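You operate a simulated robot arm through the tools that you are given. There is no shell and no other tool.

Carry out the task below with a simulated two-armed robot. There is one attempt and no reset: what you move stays moved.

JOB
Fill both dents in the green board, then close the white tub.
Fine: lay the grey lid on the table, press the filler in with the black pad and put the pad back. Set down upright: black pad.

It is judged by the outcome, as a careful person would: the job done as asked, and still so three seconds after it is handed in. It fails if anything else is knocked over, pushed out of place, dropped, spilled or broken. A push-on lid holds only when it is set on centred and level and pressed home; a screw cap is set on level and turned clockwise until tight.

ROBOT AND FRAMES
Two 7-joint arms with fingered hands on one trunk that stands fixed in place. Base frame: the origin is at the foot of the trunk, x ahead of it, y to its left, z up; the work surface is at about z = 0.9. Lengths are in m, angles in rad, forces in N, time in s.
The left shoulder is at [0.06, 0.138, 0.922], the right one opposite. With the tool pointing down near the work surface each hand reaches from about 0.38 to 0.92 m from the base axis, measured 20 degrees to its own side. Payload 4 kg a hand.
The tool frame of a hand sits at the grasp point between the pads (the TCP): z along the fingers, y along the line on which they close. The tips reach 0.036 m beyond it. The gripper opens to 0.12 m; its body begins 0.042 m behind the TCP. The gripper is a hand of 5 fingers: y runs from the thumb to the fingers, the wrist lies at [-0.015, -0.109, -0.2] in the tool frame, and closing takes about 1.5 s.
Orientation is that of the tool frame in the base frame, as a unit quaternion [w, x, y, z]. With the fingers straight down and the wrist toward the robot, the tool's x, y and z point along [0, 1, 0], [1, 0, 0] and [0, 0, -1] of the base frame.

CONTROLS
- The arms move only by the tool servo_tool. It takes "left_moves", "right_moves" or both (then of equal length, played together; a hand with none holds still); each is a list of rows, each a list of 6 numbers: the shift along the base's x, y, z in units of 40 mm (1.0 is 40 mm), then the turn, a rotation vector about the base's x, y, z in units of 6 degrees (1.0 is 6 degrees). In form: [[x, y, z, ax, ay, az], ...]. A call has 1 to 20 rows; each row shifts and turns the commanded pose from where the row before left it. "left_fingers" and "right_fingers" are, for a hand that has rows, the gripper command, from -1 (fully open) to 1 (shut), values between in proportion, set as the call begins (left out, the last holds). A call with a number of a shift or a turn outside -1 to 1 is refused whole. Each row takes 0.2 s and may step no farther than 0.05 m and 0.15 rad from the row before; otherwise, or with a gripper value out of range, the whole call is refused. A pose out of reach is approached as far as the arm can. The call stops where the force on the tool passes 40 N (or 10 N more than at its start, if that is more) or the arm is blocked; 0.2 s more then pass. Each finger travels about 0.153 m/s and halts on what it meets, pressing with about 33 N; the grip force reading is that of the motor and also rises with nothing between the fingers. The clock runs only during rows and for 0.2 s after the last one: add rows that do not move to give the fingers time. The reply holds the time, the measured pose of the TCP, the force on the tool along the base axes, the opening and the grip force, in the units named above and with some noise, with the torque about the TCP (base axes, N m) and any sound that the robot's microphone picked up.
- Cameras (640 x 400 px; columns grow to the right, rows downward): "scene" is now at [0.0595, -0.0043, 1.5653]; the picture's right is [-0.03, -1.00, 0.00], its down [-0.57, 0.02, -0.82] and it looks along [0.82, -0.03, -0.57] (base axes); focal length 335 px, centre (320, 200). "left" rides on the left gripper at [-0.069, -0.079, -0.131] in its tool frame; the picture's right is [-0.78, -0.29, 0.55], its down [0.55, -0.73, 0.40] and it looks along [0.29, 0.61, 0.74] (tool axes); focal length 222 px, centre (320, 200). "right" rides on the right gripper at [0.069, -0.079, -0.131] in its tool frame; the picture's right is [-0.78, 0.29, -0.55], its down [-0.55, -0.73, 0.40] and it looks along [-0.29, 0.61, 0.74] (tool axes); focal length 222 px, centre (320, 200). There is no depth. A picture from a camera that has moved, and an enlarged one, comes with that camera's place and axes in the base frame and with its lens.
- get_image(camera): a new picture of that camera. No time passes.
- lift_body(by): slides the trunk up (or, below 0, down) by that many m; the arms and the scene camera ride with it, the base frame stays. It gives what a move gives, with no picture.
- move_fingers(index, middle, ring, little, thumb_bend, thumb_turn, hand): sets how far each is bent, from 0 (flat) to 1 (curled in); at 0.3 the hand is open as for a grip, at 0.7 the pads meet at the TCP. One left out holds its place. A second passes; each finger stops where it meets its share of the squeeze, and holds until it gets a number again. A gripper value or a shape takes the hand back. It gives what a move gives, with no picture; readings hold the bend of each and the force on index, middle, ring, little, thumb and palm. thumb_turn goes from beside the hand (0) to across from the fingers (1), as for a grip.
- set_grasp(shape, hand): the hand has 5 fingers and takes this shape, open, in about a second: jaw (thumb against the fingers, like two jaws); tri (thumb and two fingers); tip (a fingertip pinch); poke (one finger out to press); point (the index stretched); flat (the hand flat); cup (the hand cupped); fist (a fist). The gripper value then closes the fingers along that shape, each until it touches; the sizes above hold for jaw. It gives what a move gives, with no picture.
- turn_head(pan, tilt): turns the head with the scene camera to pan (to the left, within 1.501 rad either way) and tilt (down, from -0.506 to 1.204), counted from straight ahead of the robot. It gives what a move gives.
- zoom(camera, box): a new picture of the part [left, top, right, bottom] of that camera's present view, enlarged. No time passes.
- hand_in(): hands the job in; it is judged then, once.

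Places have to be worked out from the pictures, the camera data and where the tool is seen. Open the grippers and draw the arms clear of the work before you hand the job in, unless the task says otherwise.

The tools are called after "Emit:" as a command line: name --argument value ..., lists and objects as JSON in quotes. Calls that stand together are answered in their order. servo_tool: Moves the arms, as the interface text tells. Its arguments: {"type":"object","properties":{"left_moves":{"type":"array"},"left_fingers":{"type":"number"},"right_moves":{"type":"array"},"right_fingers":{"type":"number"}},"required":[]} The other tools are called the same way: lift_body (by) moves the trunk up or down; set_grasp (shape, hand) gives the hand a shape; move_fingers (index, middle, ring, little, thumb_bend, thumb_turn, hand) moves the fingers one by one; turn_head (pan, tilt) turns the head that bears the scene camera; get_image (camera) takes a picture; zoom (camera, box) takes an enlarged picture of a part of a camera's view; hand_in () hands the job in.

At the start:

```text
time_s: 0.0
left_ee_pos: [0.461, 0.2393, 1.2774]
left_tool_rot: [-0.001, 0.707, 0.707, 0.0]
left_force: [0.0, 0.2, 0.5]
left_torque: [0.0, 0.02, 0.02]
left_finger_gap: 0.1196
left_grip_force: 0.0
left_shape: jaw
left_bend: [0.3, 0.3, 0.3, 0.3, 0.3, 0.97]
left_finger forces: [0.1, 0.0, 0.0, 0.0, 0.0, 0.0]
right_ee_pos: [0.5145, -0.1619, 1.2978]
right_tool_rot: [0.0, 0.707, 0.707, 0.0]
right_force: [0.7, -0.1, -0.3]
right_torque: [0.02, 0.02, 0.0]
right_finger_gap: 0.1196
right_grip_force: 0.1
right_shape: jaw
right_bend: [0.3, 0.3, 0.3, 0.3, 0.3, 0.97]
right_finger forces: [0.0, 0.0, 0.1, 0.1, 0.0, 0.0]
trunk travel left (down, up): [-0.5, 0.09]
head pan, tilt (commanded): [-0.031, 0.611]
```

scene: 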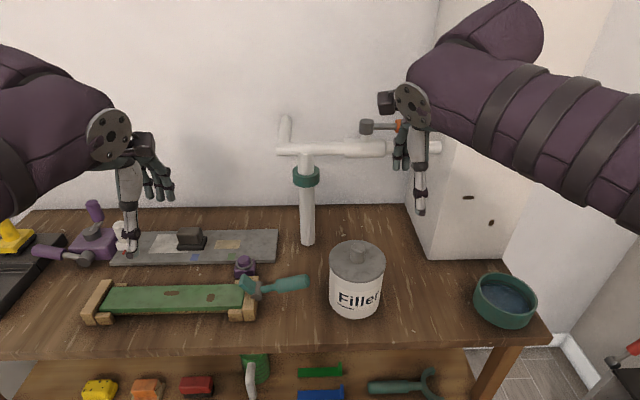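
right: 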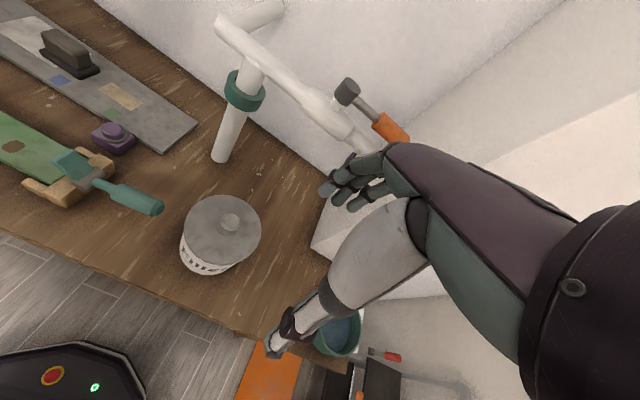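
left: 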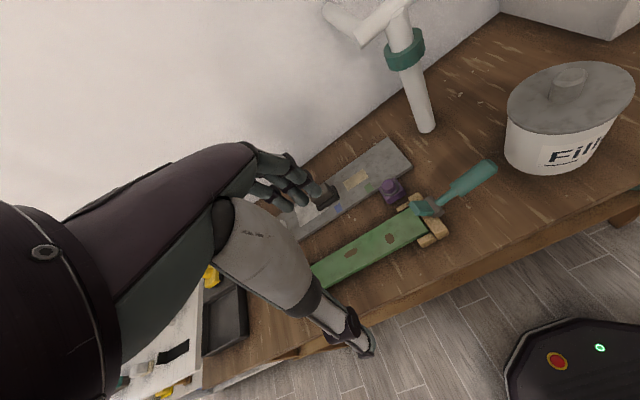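

I start by looking closely at the scene: the green board with two dents, the black pad on the grey plank, and the white tub of filler with grey lid.

Emit:
zoom --camera "scene" --box '[80, 200, 320, 350]'

Emit:
zoom --camera "scene" --box '[220, 210, 460, 360]'

Emit:
zoom --camera "left" --box '[260, 100, 520, 290]'

```text
2.67 times, centred on (200, 275) of scene
camera zoom: at [0.0595, -0.0043, 1.5653], right [-0.03, -1.0, 0.0], down [-0.57, 0.02, -0.82], along [0.82, -0.03, -0.57], focal length 893 px, centre (640, 0)
```

zoom: 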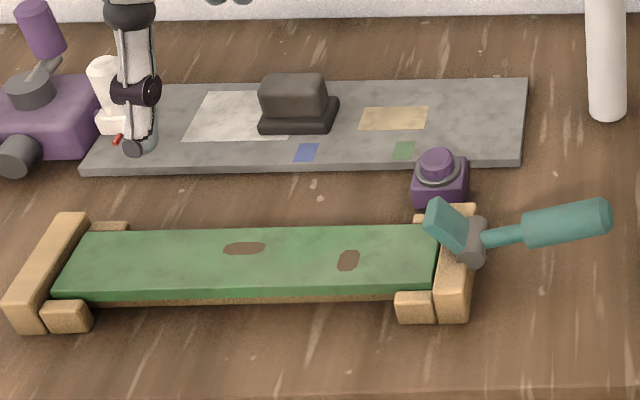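

```text
2.67 times, centred on (340, 285) of scene
camera zoom: at [0.0595, -0.0043, 1.5653], right [-0.03, -1.0, 0.0], down [-0.57, 0.02, -0.82], along [0.82, -0.03, -0.57], focal length 893 px, centre (267, -27)
```

zoom: 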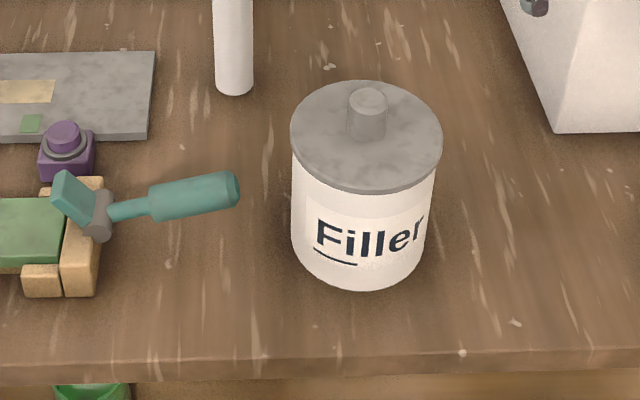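

```text
2.11 times, centred on (390, 195) of left
camera zoom: at [0.3808, 0.1691, 1.407], right [-0.29, -0.78, -0.55], down [-0.73, 0.55, -0.4], along [0.61, 0.29, -0.74], focal length 468 px, centre (173, 210)
```

zoom: 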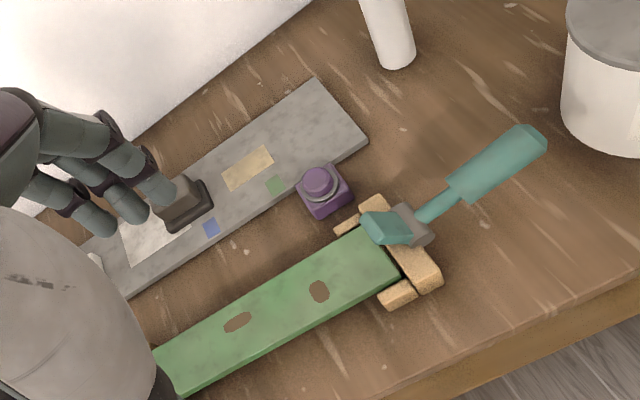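

I zoom in further on the teal tool at the board's right end, and the black pad, to know what each is.

Emit:
zoom --camera "scene" --box '[220, 250, 320, 312]'

Emit:
zoom --camera "right" --box '[0, 90, 240, 240]'

Emit:
zoom --camera "scene" --box '[150, 215, 250, 278]'

Emit:
zoom --camera "scene" --box '[440, 250, 560, 340]'

Emit:
zoom --camera "scene" --box '[60, 340, 480, 400]'

```text
6.40 times, centred on (270, 281) of scene
camera zoom: at [0.0595, -0.0043, 1.5653], right [-0.03, -1.0, 0.0], down [-0.57, 0.02, -0.82], along [0.82, -0.03, -0.57], focal length 2142 px, centre (640, -318)
```

zoom: 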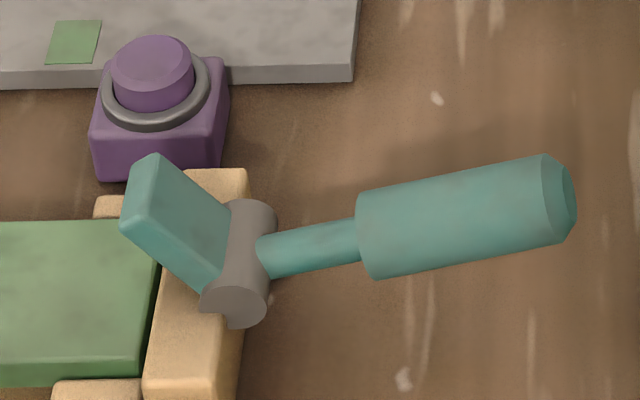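

```text
2.67 times, centred on (120, 165) of right
camera zoom: at [0.4351, -0.0934, 1.4288], right [0.29, -0.78, 0.55], down [-0.73, -0.55, -0.4], along [0.61, -0.29, -0.74], focal length 592 px, centre (853, 293)
```

zoom: 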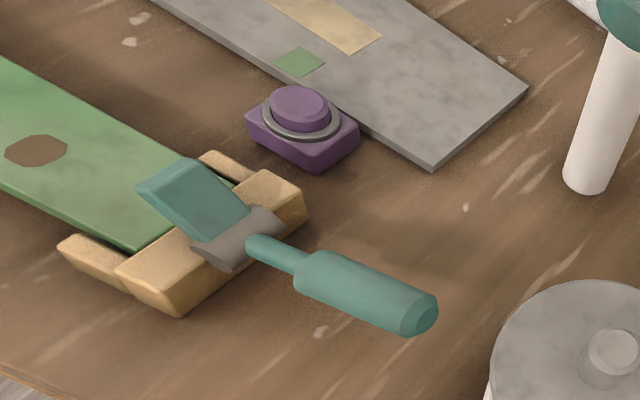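

```text
6.35 times, centred on (200, 246) of scene
camera zoom: at [0.0595, -0.0043, 1.5653], right [-0.03, -1.0, 0.0], down [-0.57, 0.02, -0.82], along [0.82, -0.03, -0.57], focal length 2125 px, centre (1082, -95)
```

zoom: 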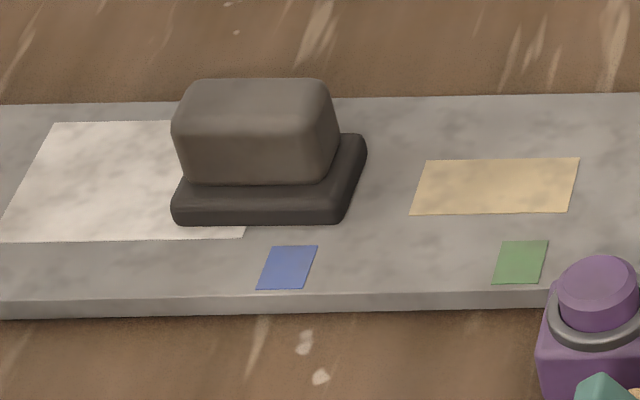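

```text
4.44 times, centred on (500, 295) of scene
camera zoom: at [0.0595, -0.0043, 1.5653], right [-0.03, -1.0, 0.0], down [-0.57, 0.02, -0.82], along [0.82, -0.03, -0.57], focal length 1488 px, centre (-480, -222)
```

zoom: 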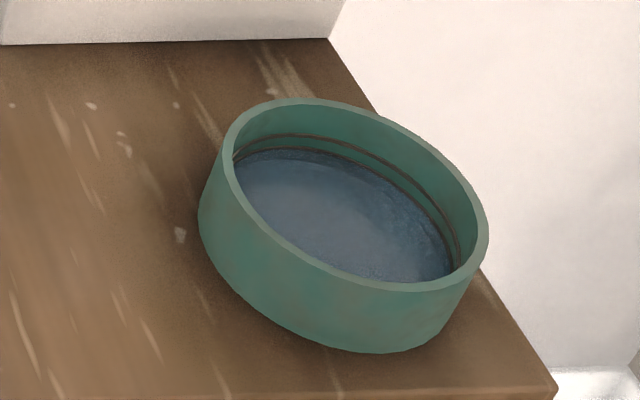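

```text
1.52 times, centred on (270, 370) of scene
camera zoom: at [0.0595, -0.0043, 1.5653], right [-0.03, -1.0, 0.0], down [-0.57, 0.02, -0.82], along [0.82, -0.03, -0.57], focal length 510 px, centre (396, -59)
```

zoom: 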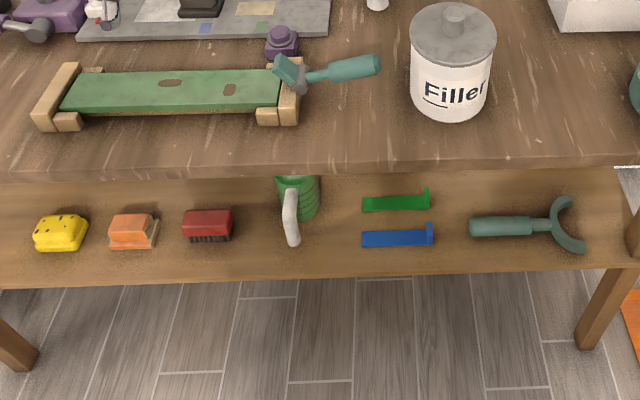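

The teal piece looks like a lever on a grey pivot at the board's end, but I want to see it in profile and see the board heights. I tilt the left hand forward and bring its camera low in front of the board end.

Emit:
servo_tool --left_moves '[[-0.05, -0.375, -0.71, 0, -0.83, 0], [-0.05, -0.375, -0.71, 0, -0.83, 0], [-0.05, -0.375, -0.71, 0, -0.83, 0], [-0.05, -0.375, -0.71, 0, -0.83, 0], [-0.05, -0.375, -0.71, 0, -0.83, 0], [-0.05, -0.375, -0.71, 0, -0.83, 0], [-0.05, -0.375, -0.71, 0, -0.83, 0], [-0.05, -0.375, -0.71, 0, -0.83, 0], [0, 0, 0, 0, 0, 0]]'

Emit:
get_image --camera "left"

Emit:
get_image --camera "scene"

```text
time_s: 2.0
left_ee_pos: [0.4666, 0.1275, 1.1065]
left_tool_rot: [0.241, 0.663, 0.669, 0.234]
left_force: [-0.9, -1.3, -0.8]
left_torque: [0.05, -0.02, 0.0]
left_finger_gap: 0.12
left_grip_force: 0.1
left_shape: jaw
left_bend: [0.3, 0.3, 0.3, 0.3, 0.3, 0.97]
left_finger forces: [0.0, 0.0, 0.0, 0.0, 0.0, 0.1]
left hand out of reach, approached as far as the arm can: row 7, 8
right_ee_pos: [0.514, -0.1621, 1.299]
right_tool_rot: [0.001, 0.707, 0.707, 0.001]
right_force: [-0.4, -0.7, 0.6]
right_torque: [-0.01, -0.04, -0.02]
right_finger_gap: 0.1199
right_grip_force: 0.0
right_shape: jaw
right_bend: [0.3, 0.3, 0.3, 0.3, 0.3, 0.97]
right_finger forces: [0.0, 0.0, 0.0, 0.0, 0.0, 0.0]
trunk travel left (down, up): [-0.5, 0.09]
head pan, tilt (commanded): [-0.031, 0.611]
```

```text
taken
camera left: at [0.3216, 0.0577, 1.1581], right [0.12, -0.79, -0.6], down [-0.32, 0.54, -0.78], along [0.94, 0.29, -0.19], focal length 222 px, centre (320, 200)
```

left: 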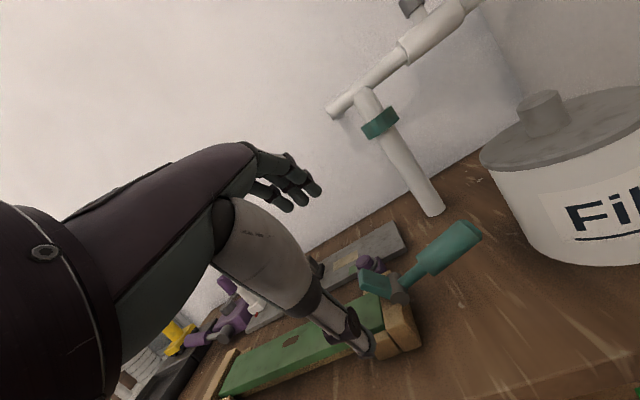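

```text
taken
camera scene: at [0.0583, -0.0046, 1.5654], right [-0.03, -1.0, 0.0], down [-0.57, 0.02, -0.82], along [0.82, -0.03, -0.57], focal length 335 px, centre (320, 200)
```

scene: 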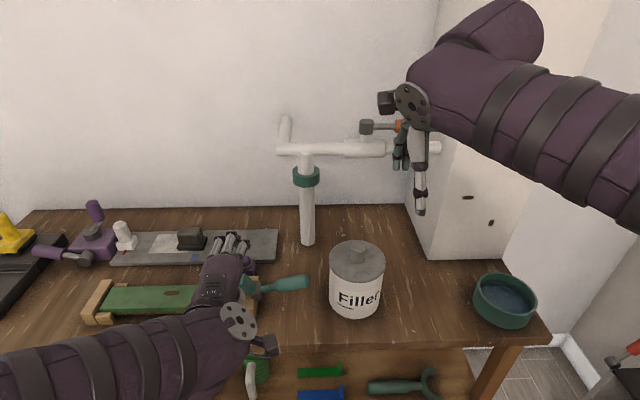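

Emit:
zoom --camera "left" --box '[320, 190, 500, 370]'

Emit:
zoom --camera "left" --box '[100, 240, 420, 400]'

```text
2.22 times, centred on (410, 280) of left
camera zoom: at [0.3216, 0.0577, 1.1581], right [0.12, -0.79, -0.6], down [-0.32, 0.54, -0.78], along [0.94, 0.29, -0.19], focal length 494 px, centre (120, 22)
```

zoom: 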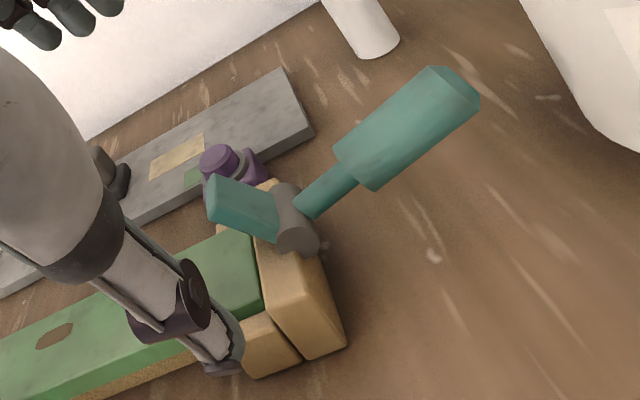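

```text
2.00 times, centred on (260, 320) of left
camera zoom: at [0.3216, 0.0577, 1.1581], right [0.12, -0.79, -0.6], down [-0.32, 0.54, -0.78], along [0.94, 0.29, -0.19], focal length 444 px, centre (440, -40)
```

zoom: 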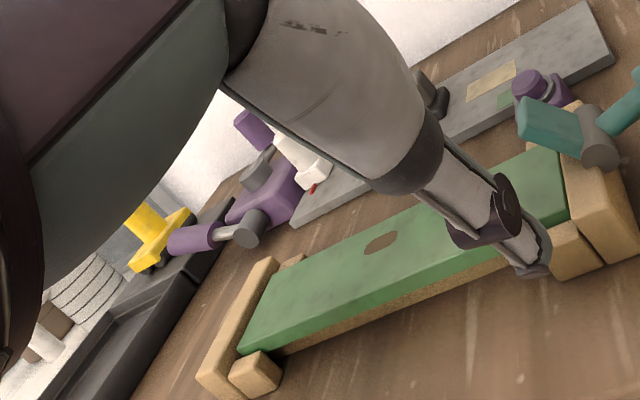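

The teal piece is a hinged lever whose pivot is on the board holder's end (handle hovers at about z=0.97), not a loose tool, so I leave it alone. The board top is near z=0.931; the tub knob top near (0.588, -0.104, 1.065). I draw the left arm back and lower the right hand for a closer look at the tub.

Emit:
servo_tool --left_moves '[[0, 0.4, 0.8, 0, 0.83, 0], [0, 0.4, 0.8, 0, 0.83, 0], [0, 0.4, 0.8, 0, 0.83, 0], [0, 0.4, 0.8, 0, 0.83, 0], [0, 0.4, 0.8, 0, 0.83, 0], [0, 0.4, 0.3, 0, 0.83, 0], [0, 0.4, 0, 0, 0.83, 0], [0, 0.4, 0, 0, 0.83, 0], [0, 0, 0, 0, 0, 0]]' --right_moves '[[0, 0.25, -0.3, 0, 0, 0], [0, 0.25, -0.3, 0, 0, 0], [0, 0.25, -0.3, 0, 0, 0], [0, 0.25, -0.3, 0, 0, 0], [0, 0.25, -0.3, 0, 0, 0], [0, 0.25, -0.3, 0, 0, 0], [0, 0, -0.3, 0, 0, 0], [0, 0, -0.3, 0, 0, 0], [0, 0, 0, 0, 0, 0]]'

Emit:
get_image --camera "right"

Emit:
get_image --camera "scene"

```text
time_s: 4.0
left_ee_pos: [0.4644, 0.2529, 1.2683]
left_tool_rot: [0.0, 0.707, 0.707, 0.001]
left_force: [0.8, -0.6, -0.6]
left_torque: [0.0, 0.0, -0.04]
left_finger_gap: 0.12
left_grip_force: 0.1
left_shape: jaw
left_bend: [0.3, 0.3, 0.3, 0.3, 0.3, 0.97]
left_finger forces: [0.0, 0.0, 0.0, 0.0, 0.0, 0.0]
left hand out of reach, approached as far as the arm can: row 2
right_ee_pos: [0.5139, -0.102, 1.2018]
right_tool_rot: [0.0, 0.707, 0.707, 0.0]
right_force: [0.5, 0.1, 0.6]
right_torque: [-0.01, -0.03, -0.03]
right_finger_gap: 0.1201
right_grip_force: 0.0
right_shape: jaw
right_bend: [0.3, 0.3, 0.3, 0.3, 0.3, 0.97]
right_finger forces: [0.0, 0.0, 0.0, 0.1, 0.0, 0.0]
trunk travel left (down, up): [-0.5, 0.09]
head pan, tilt (commanded): [-0.031, 0.611]
```

```text
taken
camera right: at [0.4344, -0.0338, 1.3329], right [0.29, -0.78, 0.55], down [-0.73, -0.55, -0.4], along [0.61, -0.29, -0.74], focal length 222 px, centre (320, 200)
```

right: 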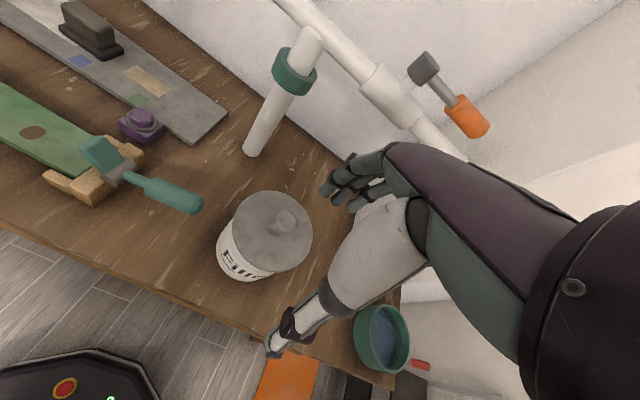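

```text
taken
camera scene: at [0.0592, -0.0043, 1.5654], right [-0.03, -1.0, 0.0], down [-0.57, 0.02, -0.82], along [0.82, -0.03, -0.57], focal length 335 px, centre (320, 200)
```

scene: 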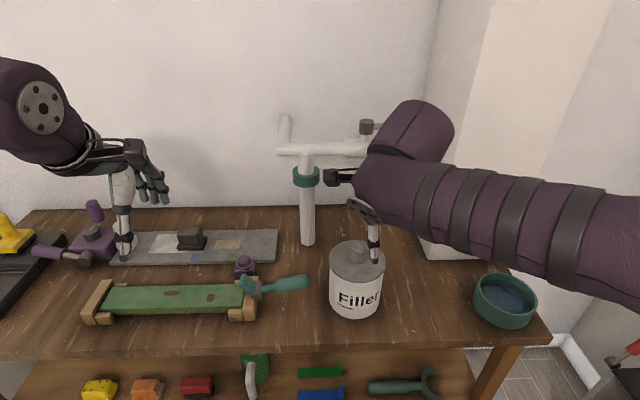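

Emit:
zoom --camera "right" --box '[190, 170, 350, 290]'

Emit:
zoom --camera "scene" --box '[300, 220, 420, 330]'

Emit:
zoom --camera "right" --box '[0, 0, 240, 220]'

```text
3.33 times, centred on (270, 230) of right
camera zoom: at [0.4344, -0.0338, 1.3329], right [0.29, -0.78, 0.55], down [-0.73, -0.55, -0.4], along [0.61, -0.29, -0.74], focal length 740 px, centre (487, 100)
```

zoom: 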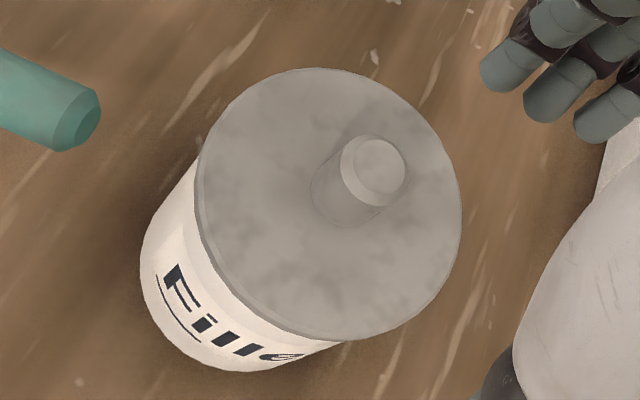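

```text
3.64 times, centred on (360, 275) of scene
camera zoom: at [0.0592, -0.0043, 1.5654], right [-0.03, -1.0, 0.0], down [-0.57, 0.02, -0.82], along [0.82, -0.03, -0.57], focal length 1217 px, centre (174, -73)
```

zoom: 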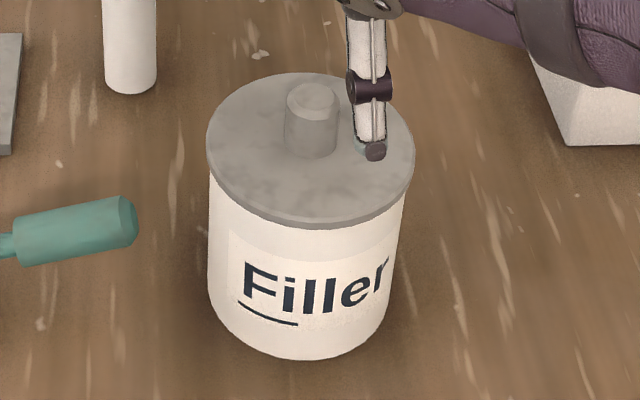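

```text
1.82 times, centred on (120, 110) of right
camera zoom: at [0.4344, -0.0338, 1.3329], right [0.29, -0.78, 0.55], down [-0.73, -0.55, -0.4], along [0.61, -0.29, -0.74], focal length 404 px, centre (684, 364)
```

zoom: 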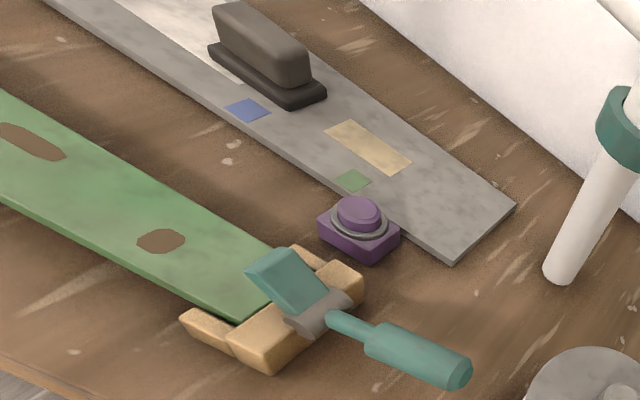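

The knob axis is about (0.588, -0.104), its top at z≈1.065, lid top around 1.036. I move the right hand above it and then look again before closing.

Emit:
servo_tool --right_moves '[[0.62, 0, 0, 0, 0, 0], [0.62, 0, 0, 0, 0, 0], [0.62, -0.05, 0, 0, 0, 0], [0, 0, -0.7, 0, 0, 0], [0, 0, -0.7, 0, 0, 0], [0, 0, -0.7, 0, 0, 0], [0, 0, -0.3, 0, 0, 0], [0, 0, 0, 0, 0, 0]]'

Emit:
get_image --camera "scene"

Emit:
get_image --camera "right"

Emit:
get_image --camera "left"

```text
time_s: 5.8
left_ee_pos: [0.4656, 0.2521, 1.2688]
left_tool_rot: [0.0, 0.707, 0.707, 0.0]
left_force: [-0.3, 0.1, -0.1]
left_torque: [0.0, 0.02, 0.02]
left_finger_gap: 0.12
left_grip_force: 0.1
left_shape: jaw
left_bend: [0.3, 0.3, 0.3, 0.3, 0.3, 0.97]
left_finger forces: [0.0, 0.0, 0.1, 0.1, 0.0, 0.0]
right_ee_pos: [0.5883, -0.1041, 1.1059]
right_tool_rot: [0.0, 0.707, 0.707, 0.0]
right_force: [-0.5, 0.3, 0.7]
right_torque: [-0.04, 0.0, -0.01]
right_finger_gap: 0.1197
right_grip_force: 0.0
right_shape: jaw
right_bend: [0.3, 0.3, 0.3, 0.3, 0.3, 0.97]
right_finger forces: [0.1, 0.0, 0.1, 0.1, 0.0, 0.0]
trunk travel left (down, up): [-0.5, 0.09]
head pan, tilt (commanded): [-0.031, 0.611]
```

```text
taken
camera scene: at [0.0595, -0.0043, 1.5653], right [-0.03, -1.0, 0.0], down [-0.57, 0.02, -0.82], along [0.82, -0.03, -0.57], focal length 335 px, centre (320, 200)
```

scene: 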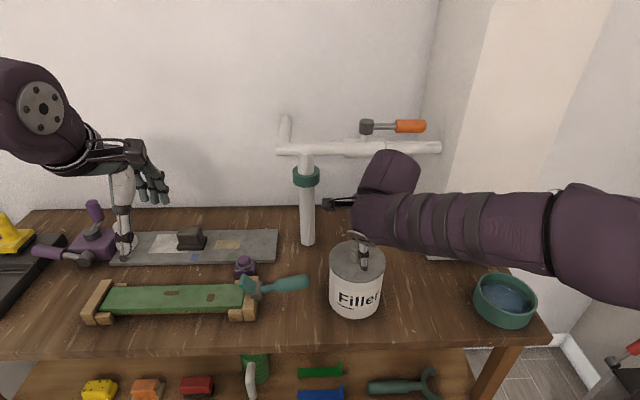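

```text
taken
camera right: at [0.5092, -0.0354, 1.2369], right [0.29, -0.79, 0.55], down [-0.73, -0.55, -0.4], along [0.61, -0.29, -0.74], focal length 222 px, centre (320, 200)
```

right: 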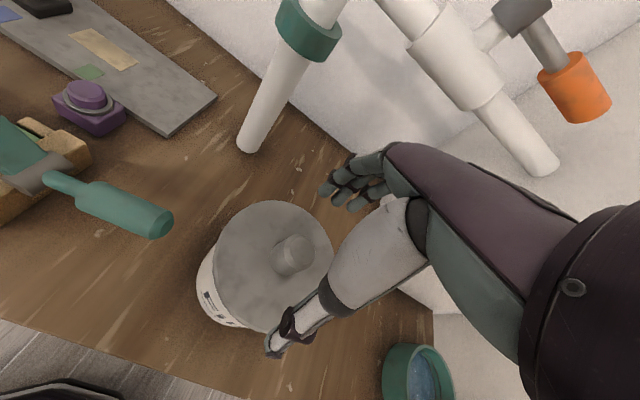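

```text
taken
camera left: at [0.3848, 0.1824, 1.3981], right [-0.29, -0.78, -0.55], down [-0.73, 0.55, -0.4], along [0.61, 0.29, -0.74], focal length 222 px, centre (320, 200)
```

left: 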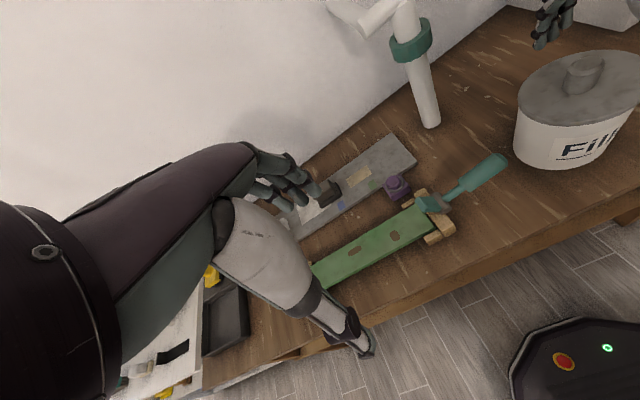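

Emit:
zoom --camera "right" --box '[190, 190, 350, 350]'

Emit:
zoom --camera "scene" --box '[310, 215, 410, 325]'

```text
2.50 times, centred on (270, 270) of right
camera zoom: at [0.5092, -0.0354, 1.2369], right [0.29, -0.79, 0.55], down [-0.73, -0.55, -0.4], along [0.61, -0.29, -0.74], focal length 555 px, centre (445, 25)
```

zoom: 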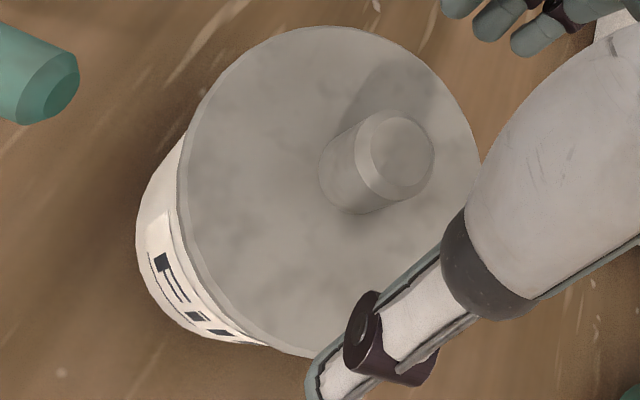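

```text
3.64 times, centred on (360, 270) of scene
camera zoom: at [0.0595, -0.0043, 1.5653], right [-0.03, -1.0, 0.0], down [-0.57, 0.02, -0.82], along [0.82, -0.03, -0.57], focal length 1217 px, centre (174, -54)
```

zoom: 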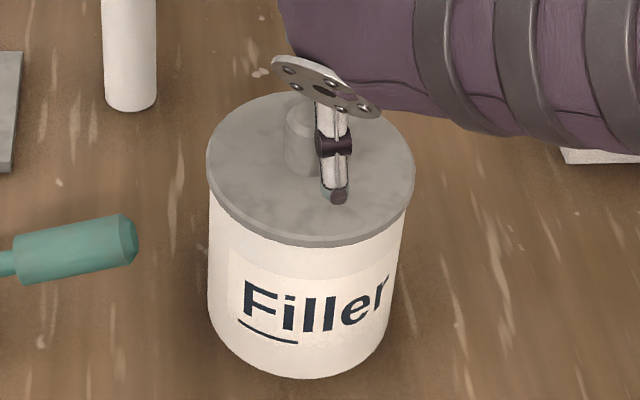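

The hand is centred on the knob to within a few mm. I lower to about z=1.074 and close on the knob.

Emit:
servo_tool --right_moves '[[0.04, 0, -0.4, 0, 0, 0], [0, 0, -0.4, 0, 0, 0], [0, 0, 0, 0, 0, 0]]'

Emit:
servo_tool --right_moves '[[0, 0, 0, 0, 0, 0], [0, 0, 0, 0, 0, 0], [0, 0, 0, 0, 0, 0], [0, 0, 0, 0, 0, 0], [0, 0, 0, 0, 0, 0], [0, 0, 0, 0, 0, 0], [0, 0, 0, 0, 0, 0], [0, 0, 0, 0, 0, 0]]' --right_fingers 1.0

Emit:
get_image --camera "right"

Emit:
zoom --camera "scene" --box '[310, 215, 410, 325]'

```text
time_s: 6.6
left_ee_pos: [0.4659, 0.2529, 1.2684]
left_tool_rot: [0.0, 0.707, 0.707, 0.001]
left_force: [0.0, -0.4, -0.3]
left_torque: [0.04, 0.01, 0.02]
left_finger_gap: 0.12
left_grip_force: 0.0
left_shape: jaw
left_bend: [0.3, 0.3, 0.3, 0.3, 0.3, 0.97]
left_finger forces: [0.0, 0.0, 0.1, 0.1, 0.1, 0.0]
right_ee_pos: [0.5909, -0.1049, 1.0735]
right_tool_rot: [0.0, 0.707, 0.707, 0.0]
right_force: [0.1, 0.3, 0.0]
right_torque: [0.02, 0.0, 0.02]
right_finger_gap: 0.1201
right_grip_force: 0.0
right_shape: jaw
right_bend: [0.3, 0.3, 0.3, 0.3, 0.3, 0.97]
right_finger forces: [0.0, 0.0, 0.0, 0.1, 0.0, 0.0]
trunk travel left (down, up): [-0.5, 0.09]
head pan, tilt (commanded): [-0.031, 0.611]
```

```text
time_s: 8.4
left_ee_pos: [0.4654, 0.2514, 1.2681]
left_tool_rot: [0.0, 0.707, 0.707, -0.001]
left_force: [0.5, 0.6, -1.3]
left_torque: [0.01, 0.0, -0.02]
left_finger_gap: 0.1201
left_grip_force: 0.0
left_shape: jaw
left_bend: [0.3, 0.3, 0.3, 0.3, 0.3, 0.97]
left_finger forces: [0.0, 0.0, 0.0, 0.0, 0.1, 0.0]
right_ee_pos: [0.59, -0.1054, 1.0729]
right_tool_rot: [0.0, 0.707, 0.708, 0.0]
right_force: [-4.1, -0.2, -2.6]
right_torque: [0.02, 0.13, -0.02]
right_finger_gap: 0.0219
right_grip_force: 33.5
right_shape: jaw
right_bend: [0.56, 0.62, 0.66, 0.7, 0.7, 1.0]
right_finger forces: [16.1, 8.2, 0.1, 0.0, 29.5, 0.0]
trunk travel left (down, up): [-0.5, 0.09]
head pan, tilt (commanded): [-0.031, 0.611]
```

```text
taken
camera right: at [0.5105, -0.0361, 1.2046], right [0.29, -0.78, 0.55], down [-0.74, -0.55, -0.4], along [0.61, -0.29, -0.74], focal length 222 px, centre (320, 200)
```

right: 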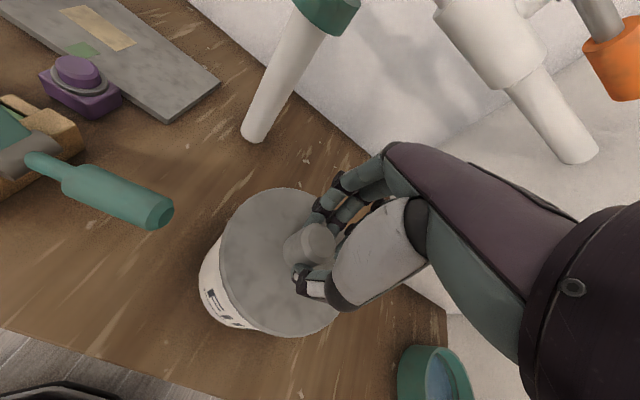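

```text
3.64 times, centred on (360, 270) of scene
camera zoom: at [0.0591, -0.0044, 1.5653], right [-0.03, -1.0, 0.0], down [-0.57, 0.02, -0.82], along [0.82, -0.03, -0.57], focal length 1217 px, centre (174, -54)
```

zoom: 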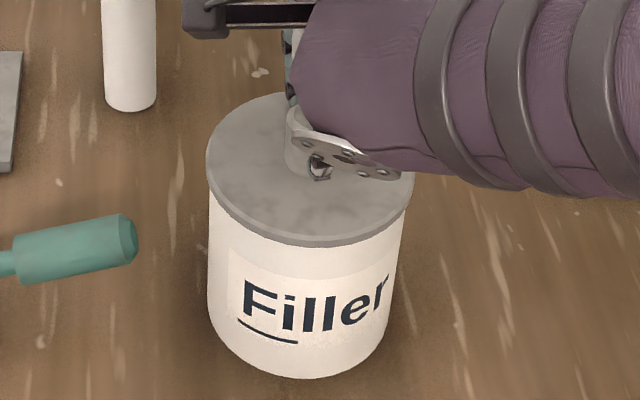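

Only index and middle press the knob, so the hand sits a little too far right. I reopen, shift 8 mm to +y and close again.

Emit:
servo_tool --right_moves '[[0, 0, 0, 0, 0, 0], [0, 0, 0, 0, 0, 0], [0, 0, 0, 0, 0, 0], [0, 0, 0, 0, 0, 0], [0, 0.25, 0, 0, 0, 0], [0, 0, 0, 0, 0, 0]]' --right_fingers -0.2

Emit:
servo_tool --right_moves '[[0, 0, 0, 0, 0, 0], [0, 0, 0, 0, 0, 0], [0, 0, 0, 0, 0, 0], [0, 0, 0, 0, 0, 0], [0, 0, 0, 0, 0, 0], [0, 0, 0, 0, 0, 0], [0, 0, 0, 0, 0, 0], [0, 0, 0, 0, 0, 0]]' --right_fingers 1.0

Emit:
zoom --camera "right" --box '[190, 150, 410, 350]'

```text
time_s: 9.8
left_ee_pos: [0.4649, 0.2517, 1.2671]
left_tool_rot: [0.0, 0.707, 0.707, 0.0]
left_force: [0.5, 1.1, -0.2]
left_torque: [0.03, 0.02, 0.01]
left_finger_gap: 0.1202
left_grip_force: 0.0
left_shape: jaw
left_bend: [0.3, 0.3, 0.3, 0.3, 0.3, 0.97]
left_finger forces: [0.0, 0.0, 0.0, 0.0, 0.1, 0.0]
right_ee_pos: [0.5906, -0.0951, 1.0739]
right_tool_rot: [0.0, 0.707, 0.707, 0.0]
right_force: [0.2, 0.0, 0.2]
right_torque: [-0.01, 0.01, 0.03]
right_finger_gap: 0.0714
right_grip_force: 0.0
right_shape: jaw
right_bend: [0.38, 0.42, 0.4, 0.65, 0.48, 1.0]
right_finger forces: [0.1, 0.0, 0.0, 0.0, 0.0, 0.1]
trunk travel left (down, up): [-0.5, 0.09]
head pan, tilt (commanded): [-0.031, 0.611]
```

```text
time_s: 11.6
left_ee_pos: [0.4657, 0.2528, 1.2693]
left_tool_rot: [0.0, 0.707, 0.707, 0.0]
left_force: [0.0, -0.9, -1.3]
left_torque: [0.0, 0.01, -0.01]
left_finger_gap: 0.12
left_grip_force: 0.1
left_shape: jaw
left_bend: [0.3, 0.3, 0.3, 0.3, 0.3, 0.97]
left_finger forces: [0.0, 0.1, 0.1, 0.1, 0.1, 0.0]
right_ee_pos: [0.5902, -0.094, 1.073]
right_tool_rot: [0.0, 0.707, 0.707, 0.0]
right_force: [-0.6, 0.4, -0.3]
right_torque: [-0.01, 0.0, 0.0]
right_finger_gap: 0.0204
right_grip_force: 33.0
right_shape: jaw
right_bend: [0.62, 0.58, 0.67, 0.7, 0.71, 1.0]
right_finger forces: [14.0, 10.1, 1.9, 0.0, 24.8, 0.0]
trunk travel left (down, up): [-0.5, 0.09]
head pan, tilt (commanded): [-0.031, 0.611]
heard: snap
```

```text
2.00 times, centred on (300, 250) of right
camera zoom: at [0.5113, -0.026, 1.205], right [0.29, -0.79, 0.55], down [-0.74, -0.55, -0.4], along [0.61, -0.29, -0.74], focal length 444 px, centre (360, 100)
```

zoom: 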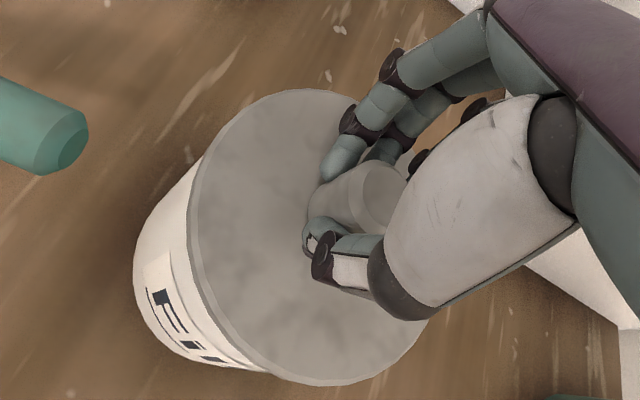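

I heard a snap; the grip now has index, middle and ring on the knob. I check the lid's seat from the other cameras.

Emit:
zoom --camera "scene" --box '[310, 215, 410, 325]'

Emit:
zoom --camera "left" --box '[460, 10, 640, 190]'

```text
3.64 times, centred on (360, 270) of scene
camera zoom: at [0.0597, -0.0045, 1.5653], right [-0.03, -1.0, 0.0], down [-0.57, 0.02, -0.82], along [0.82, -0.03, -0.57], focal length 1217 px, centre (174, -54)
```

zoom: 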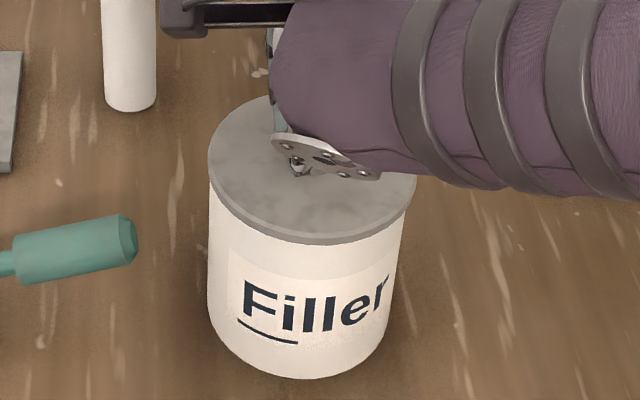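

```text
2.22 times, centred on (550, 100) of left
camera zoom: at [0.3851, 0.1822, 1.398], right [-0.29, -0.78, -0.55], down [-0.73, 0.55, -0.4], along [0.61, 0.29, -0.74], focal length 494 px, centre (-191, 422)
```

zoom: 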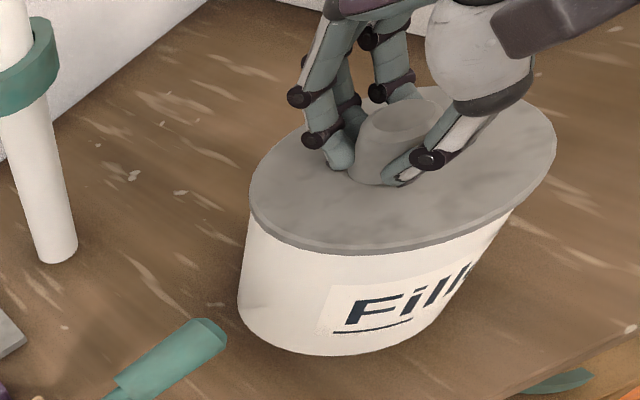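

The lid unseated with the snap and sits loose; the grip looks good. I lift it slowly straight up and watch the load.

Emit:
servo_tool --right_moves '[[0, 0, 0.2, 0, 0, 0], [0, 0, 0.3, 0, 0, 0], [0, 0, 0.4, 0, 0, 0], [0, 0, 0.5, 0, 0, 0], [0, 0, 0.5, 0, 0, 0], [0, 0, 0, 0, 0, 0]]'

Emit:
zoom --camera "left" --box '[460, 10, 640, 190]'

Emit:
get_image --camera "scene"

```text
time_s: 13.0
left_ee_pos: [0.4656, 0.253, 1.2684]
left_tool_rot: [0.0, 0.707, 0.707, 0.0]
left_force: [0.2, 0.1, 0.7]
left_torque: [0.01, 0.02, 0.04]
left_finger_gap: 0.12
left_grip_force: 0.2
left_shape: jaw
left_bend: [0.3, 0.3, 0.3, 0.3, 0.3, 0.97]
left_finger forces: [0.0, 0.0, 0.0, 0.0, 0.0, 0.1]
right_ee_pos: [0.5912, -0.0941, 1.149]
right_tool_rot: [0.0, 0.707, 0.707, 0.0]
right_force: [-0.6, 0.7, -1.0]
right_torque: [0.01, -0.01, 0.0]
right_finger_gap: 0.0204
right_grip_force: 32.7
right_shape: jaw
right_bend: [0.62, 0.58, 0.67, 0.7, 0.71, 1.0]
right_finger forces: [14.0, 10.1, 2.0, 0.0, 24.6, 0.0]
trunk travel left (down, up): [-0.5, 0.09]
head pan, tilt (commanded): [-0.031, 0.611]
```

```text
2.22 times, centred on (550, 100) of left
camera zoom: at [0.3849, 0.1825, 1.398], right [-0.29, -0.78, -0.55], down [-0.73, 0.55, -0.4], along [0.61, 0.29, -0.74], focal length 494 px, centre (-191, 422)
```

zoom: 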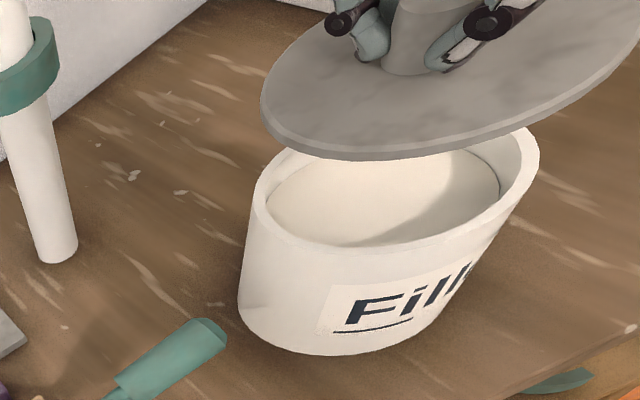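

```text
taken
camera scene: at [0.0596, -0.0043, 1.5653], right [-0.03, -1.0, 0.0], down [-0.57, 0.02, -0.82], along [0.82, -0.03, -0.57], focal length 335 px, centre (320, 200)
```

scene: 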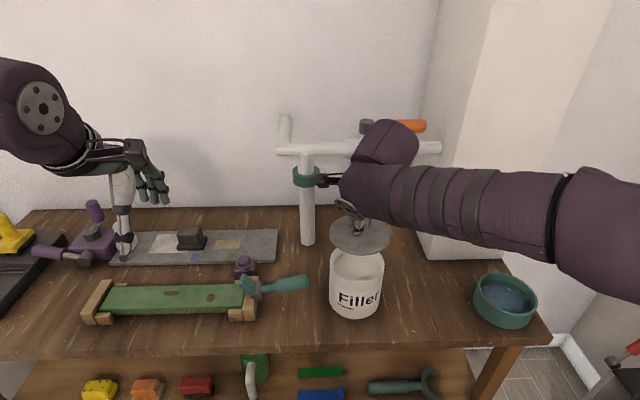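

The lid is off level and filler nearly fills the tub. I carry the lid to the free table area to the right of the tub, around (0.61, -0.272), and lower it.

Emit:
servo_tool --right_moves '[[0.1, -0.5, 0, 0, 0, 0], [0.1, -0.8, 0, 0, 0, 0], [0.1, -0.9, 0, 0, 0, 0], [0.1, -0.9, 0, 0, 0, 0], [0.1, -0.8, 0, 0, 0, 0], [0, -0.5, 0, 0, 0, 0], [0, 0, -0.6, 0, 0, 0], [0, 0, -0.9, 0, 0, 0], [0, 0, -0.9, 0, 0, 0], [0, 0, -0.9, 0, 0, 0], [0, 0, -0.9, 0, 0, 0], [0, 0, -0.4, 0, 0, 0], [0, 0, 0, 0, 0, 0]]'

Emit:
get_image --camera "right"

Emit:
get_image --camera "scene"

```text
time_s: 15.8
left_ee_pos: [0.4644, 0.2531, 1.2689]
left_tool_rot: [0.0, 0.707, 0.708, -0.001]
left_force: [0.8, 0.3, 0.5]
left_torque: [0.0, -0.02, -0.01]
left_finger_gap: 0.1201
left_grip_force: 0.1
left_shape: jaw
left_bend: [0.3, 0.3, 0.3, 0.3, 0.3, 0.97]
left_finger forces: [0.0, 0.1, 0.1, 0.0, 0.1, 0.0]
right_ee_pos: [0.6092, -0.27, 0.9649]
right_tool_rot: [0.001, 0.707, 0.707, 0.0]
right_force: [-0.5, -0.2, -0.2]
right_torque: [0.01, -0.02, 0.01]
right_finger_gap: 0.0199
right_grip_force: 32.7
right_shape: jaw
right_bend: [0.62, 0.58, 0.67, 0.7, 0.71, 1.0]
right_finger forces: [14.2, 10.3, 2.6, 0.0, 24.3, 0.0]
trunk travel left (down, up): [-0.5, 0.09]
head pan, tilt (commanded): [-0.031, 0.611]
```

```text
taken
camera right: at [0.531, -0.2014, 1.0963], right [0.29, -0.78, 0.55], down [-0.73, -0.55, -0.4], along [0.61, -0.29, -0.74], focal length 222 px, centre (320, 200)
```

right: 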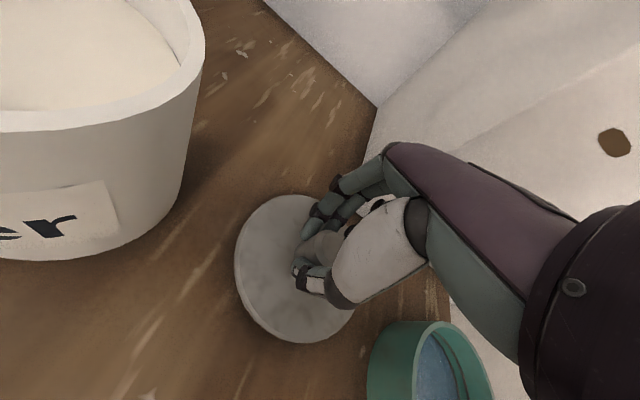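

```text
taken
camera scene: at [0.0595, -0.0045, 1.5654], right [-0.03, -1.0, 0.0], down [-0.57, 0.02, -0.82], along [0.82, -0.03, -0.57], focal length 335 px, centre (320, 200)
```

scene: 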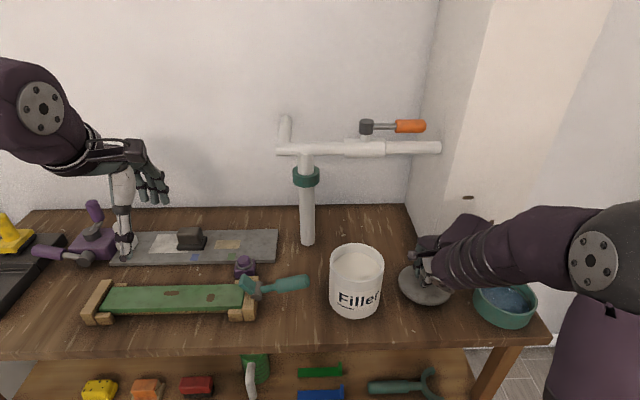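

The lid hovers over a clear spot, a bit above the table. I lower it in 4 mm steps and watch the vertical force.

Emit:
servo_tool --right_moves '[[0, 0, -0.1, 0, 0, 0], [0, 0, -0.1, 0, 0, 0], [0, 0, -0.1, 0, 0, 0], [0, 0, 0, 0, 0, 0]]'

Emit:
zoom --camera "right" --box '[200, 150, 440, 370]'

```text
time_s: 16.8
left_ee_pos: [0.4655, 0.2523, 1.2672]
left_tool_rot: [0.001, 0.707, 0.707, 0.0]
left_force: [0.4, -0.4, -0.2]
left_torque: [0.01, -0.03, 0.02]
left_finger_gap: 0.1201
left_grip_force: 0.1
left_shape: jaw
left_bend: [0.3, 0.3, 0.3, 0.3, 0.3, 0.97]
left_finger forces: [0.0, 0.0, 0.1, 0.1, 0.0, 0.0]
right_ee_pos: [0.6103, -0.2703, 0.9544]
right_tool_rot: [0.0, 0.707, 0.707, 0.0]
right_force: [0.1, 1.0, 0.0]
right_torque: [0.0, 0.04, -0.01]
right_finger_gap: 0.0197
right_grip_force: 33.0
right_shape: jaw
right_bend: [0.62, 0.58, 0.67, 0.7, 0.71, 1.0]
right_finger forces: [14.2, 10.3, 2.7, 0.1, 24.3, 0.0]
trunk travel left (down, up): [-0.5, 0.09]
head pan, tilt (commanded): [-0.031, 0.611]
```

```text
1.82 times, centred on (320, 260) of right
camera zoom: at [0.5311, -0.2015, 1.085], right [0.29, -0.78, 0.55], down [-0.73, -0.55, -0.4], along [0.61, -0.29, -0.74], focal length 404 px, centre (320, 91)
```

zoom: 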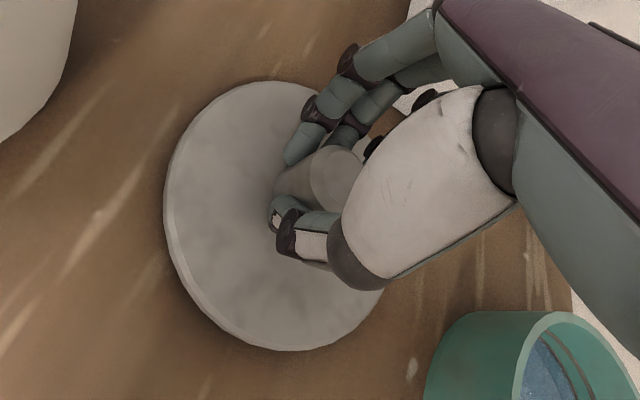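

Emit:
servo_tool --right_moves '[[0, 0, -0.08, 0, 0, 0], [0, 0, -0.08, 0, 0, 0], [0, 0, -0.08, 0, 0, 0], [0, 0, 0, 0, 0, 0]]'

```text
time_s: 17.8
left_ee_pos: [0.4645, 0.2521, 1.2686]
left_tool_rot: [0.0, 0.707, 0.707, 0.0]
left_force: [-0.8, 0.4, 0.0]
left_torque: [0.02, 0.03, -0.01]
left_finger_gap: 0.1202
left_grip_force: 0.1
left_shape: jaw
left_bend: [0.3, 0.3, 0.3, 0.3, 0.3, 0.97]
left_finger forces: [0.0, 0.1, 0.0, 0.0, 0.0, 0.0]
right_ee_pos: [0.6104, -0.2698, 0.9464]
right_tool_rot: [0.002, 0.707, 0.707, 0.003]
right_force: [0.4, -1.5, 16.9]
right_torque: [-0.11, -0.09, 0.02]
right_finger_gap: 0.0208
right_grip_force: 33.2
right_shape: jaw
right_bend: [0.62, 0.58, 0.67, 0.7, 0.71, 1.0]
right_finger forces: [15.1, 11.7, 4.0, 0.0, 26.5, 0.0]
trunk travel left (down, up): [-0.5, 0.09]
head pan, tilt (commanded): [-0.031, 0.611]
```

The lid touches the table (Fz≈17 N at z=0.946). I ease off 1–2 mm, open the fingers and rise.

Emit:
servo_tool --right_moves '[[0, 0, 0.05, 0, 0, 0], [0, 0, 0, 0, 0, 0]]'

Emit:
servo_tool --right_moves '[[0, 0, 0, 0, 0, 0], [0, 0, 0, 0, 0, 0], [0, 0, 0, 0, 0, 0], [0, 0, 0, 0, 0, 0], [0, 0, 0, 0, 0, 0], [0, 0, 0.3, 0, 0, 0], [0, 0, 0.6, 0, 0, 0], [0, 0, 0.9, 0, 0, 0], [0, 0, 0.9, 0, 0, 0], [0, 0, 0, 0, 0, 0]]' --right_fingers -0.5

Emit:
get_image --camera "right"

Emit:
get_image --camera "scene"

```text
time_s: 18.4
left_ee_pos: [0.4652, 0.252, 1.2671]
left_tool_rot: [0.0, 0.707, 0.707, 0.0]
left_force: [-0.3, -0.5, 0.7]
left_torque: [-0.01, 0.03, 0.03]
left_finger_gap: 0.1201
left_grip_force: 0.0
left_shape: jaw
left_bend: [0.3, 0.3, 0.3, 0.3, 0.3, 0.97]
left_finger forces: [0.1, 0.0, 0.0, 0.0, 0.0, 0.0]
right_ee_pos: [0.6101, -0.2695, 0.9467]
right_tool_rot: [0.001, 0.707, 0.707, 0.0]
right_force: [2.8, -0.6, 14.4]
right_torque: [-0.05, -0.18, 0.02]
right_finger_gap: 0.0207
right_grip_force: 33.3
right_shape: jaw
right_bend: [0.62, 0.58, 0.67, 0.7, 0.71, 1.0]
right_finger forces: [15.8, 12.3, 3.8, 0.0, 25.7, 0.0]
trunk travel left (down, up): [-0.5, 0.09]
head pan, tilt (commanded): [-0.031, 0.611]
```

```text
time_s: 20.6
left_ee_pos: [0.4655, 0.2525, 1.2681]
left_tool_rot: [0.0, 0.707, 0.707, 0.0]
left_force: [0.6, 0.1, -0.3]
left_torque: [0.01, 0.03, -0.02]
left_finger_gap: 0.1202
left_grip_force: 0.0
left_shape: jaw
left_bend: [0.3, 0.3, 0.3, 0.3, 0.3, 0.97]
left_finger forces: [0.0, 0.0, 0.0, 0.0, 0.1, 0.0]
right_ee_pos: [0.6107, -0.2696, 1.0546]
right_tool_rot: [0.0, 0.707, 0.707, 0.0]
right_force: [-0.4, 0.6, -0.1]
right_torque: [-0.02, -0.01, -0.01]
right_finger_gap: 0.0899
right_grip_force: 0.0
right_shape: jaw
right_bend: [0.33, 0.37, 0.35, 0.56, 0.4, 0.99]
right_finger forces: [0.0, 0.0, 0.1, 0.1, 0.0, 0.0]
trunk travel left (down, up): [-0.5, 0.09]
head pan, tilt (commanded): [-0.031, 0.611]
```

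```text
taken
camera right: at [0.5316, -0.2013, 1.1849], right [0.29, -0.78, 0.55], down [-0.73, -0.55, -0.4], along [0.61, -0.29, -0.74], focal length 222 px, centre (320, 200)
```

right: 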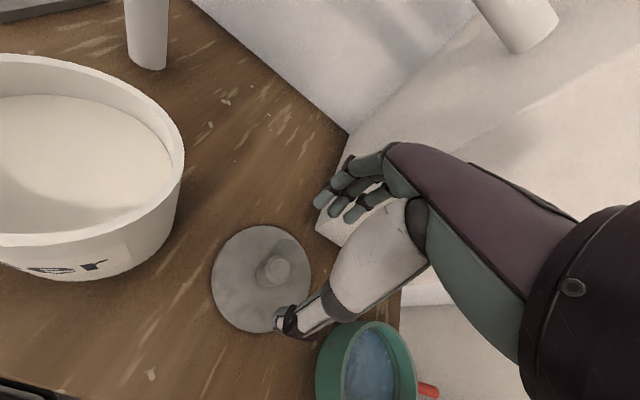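

```text
taken
camera scene: at [0.0598, -0.0043, 1.5653], right [-0.03, -1.0, 0.0], down [-0.57, 0.02, -0.82], along [0.82, -0.03, -0.57], focal length 335 px, centre (320, 200)
```

scene: 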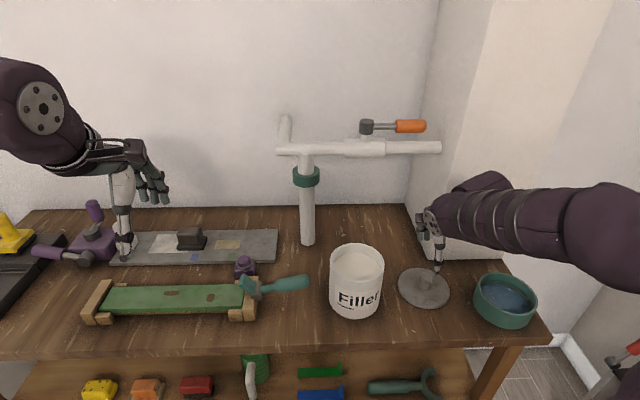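

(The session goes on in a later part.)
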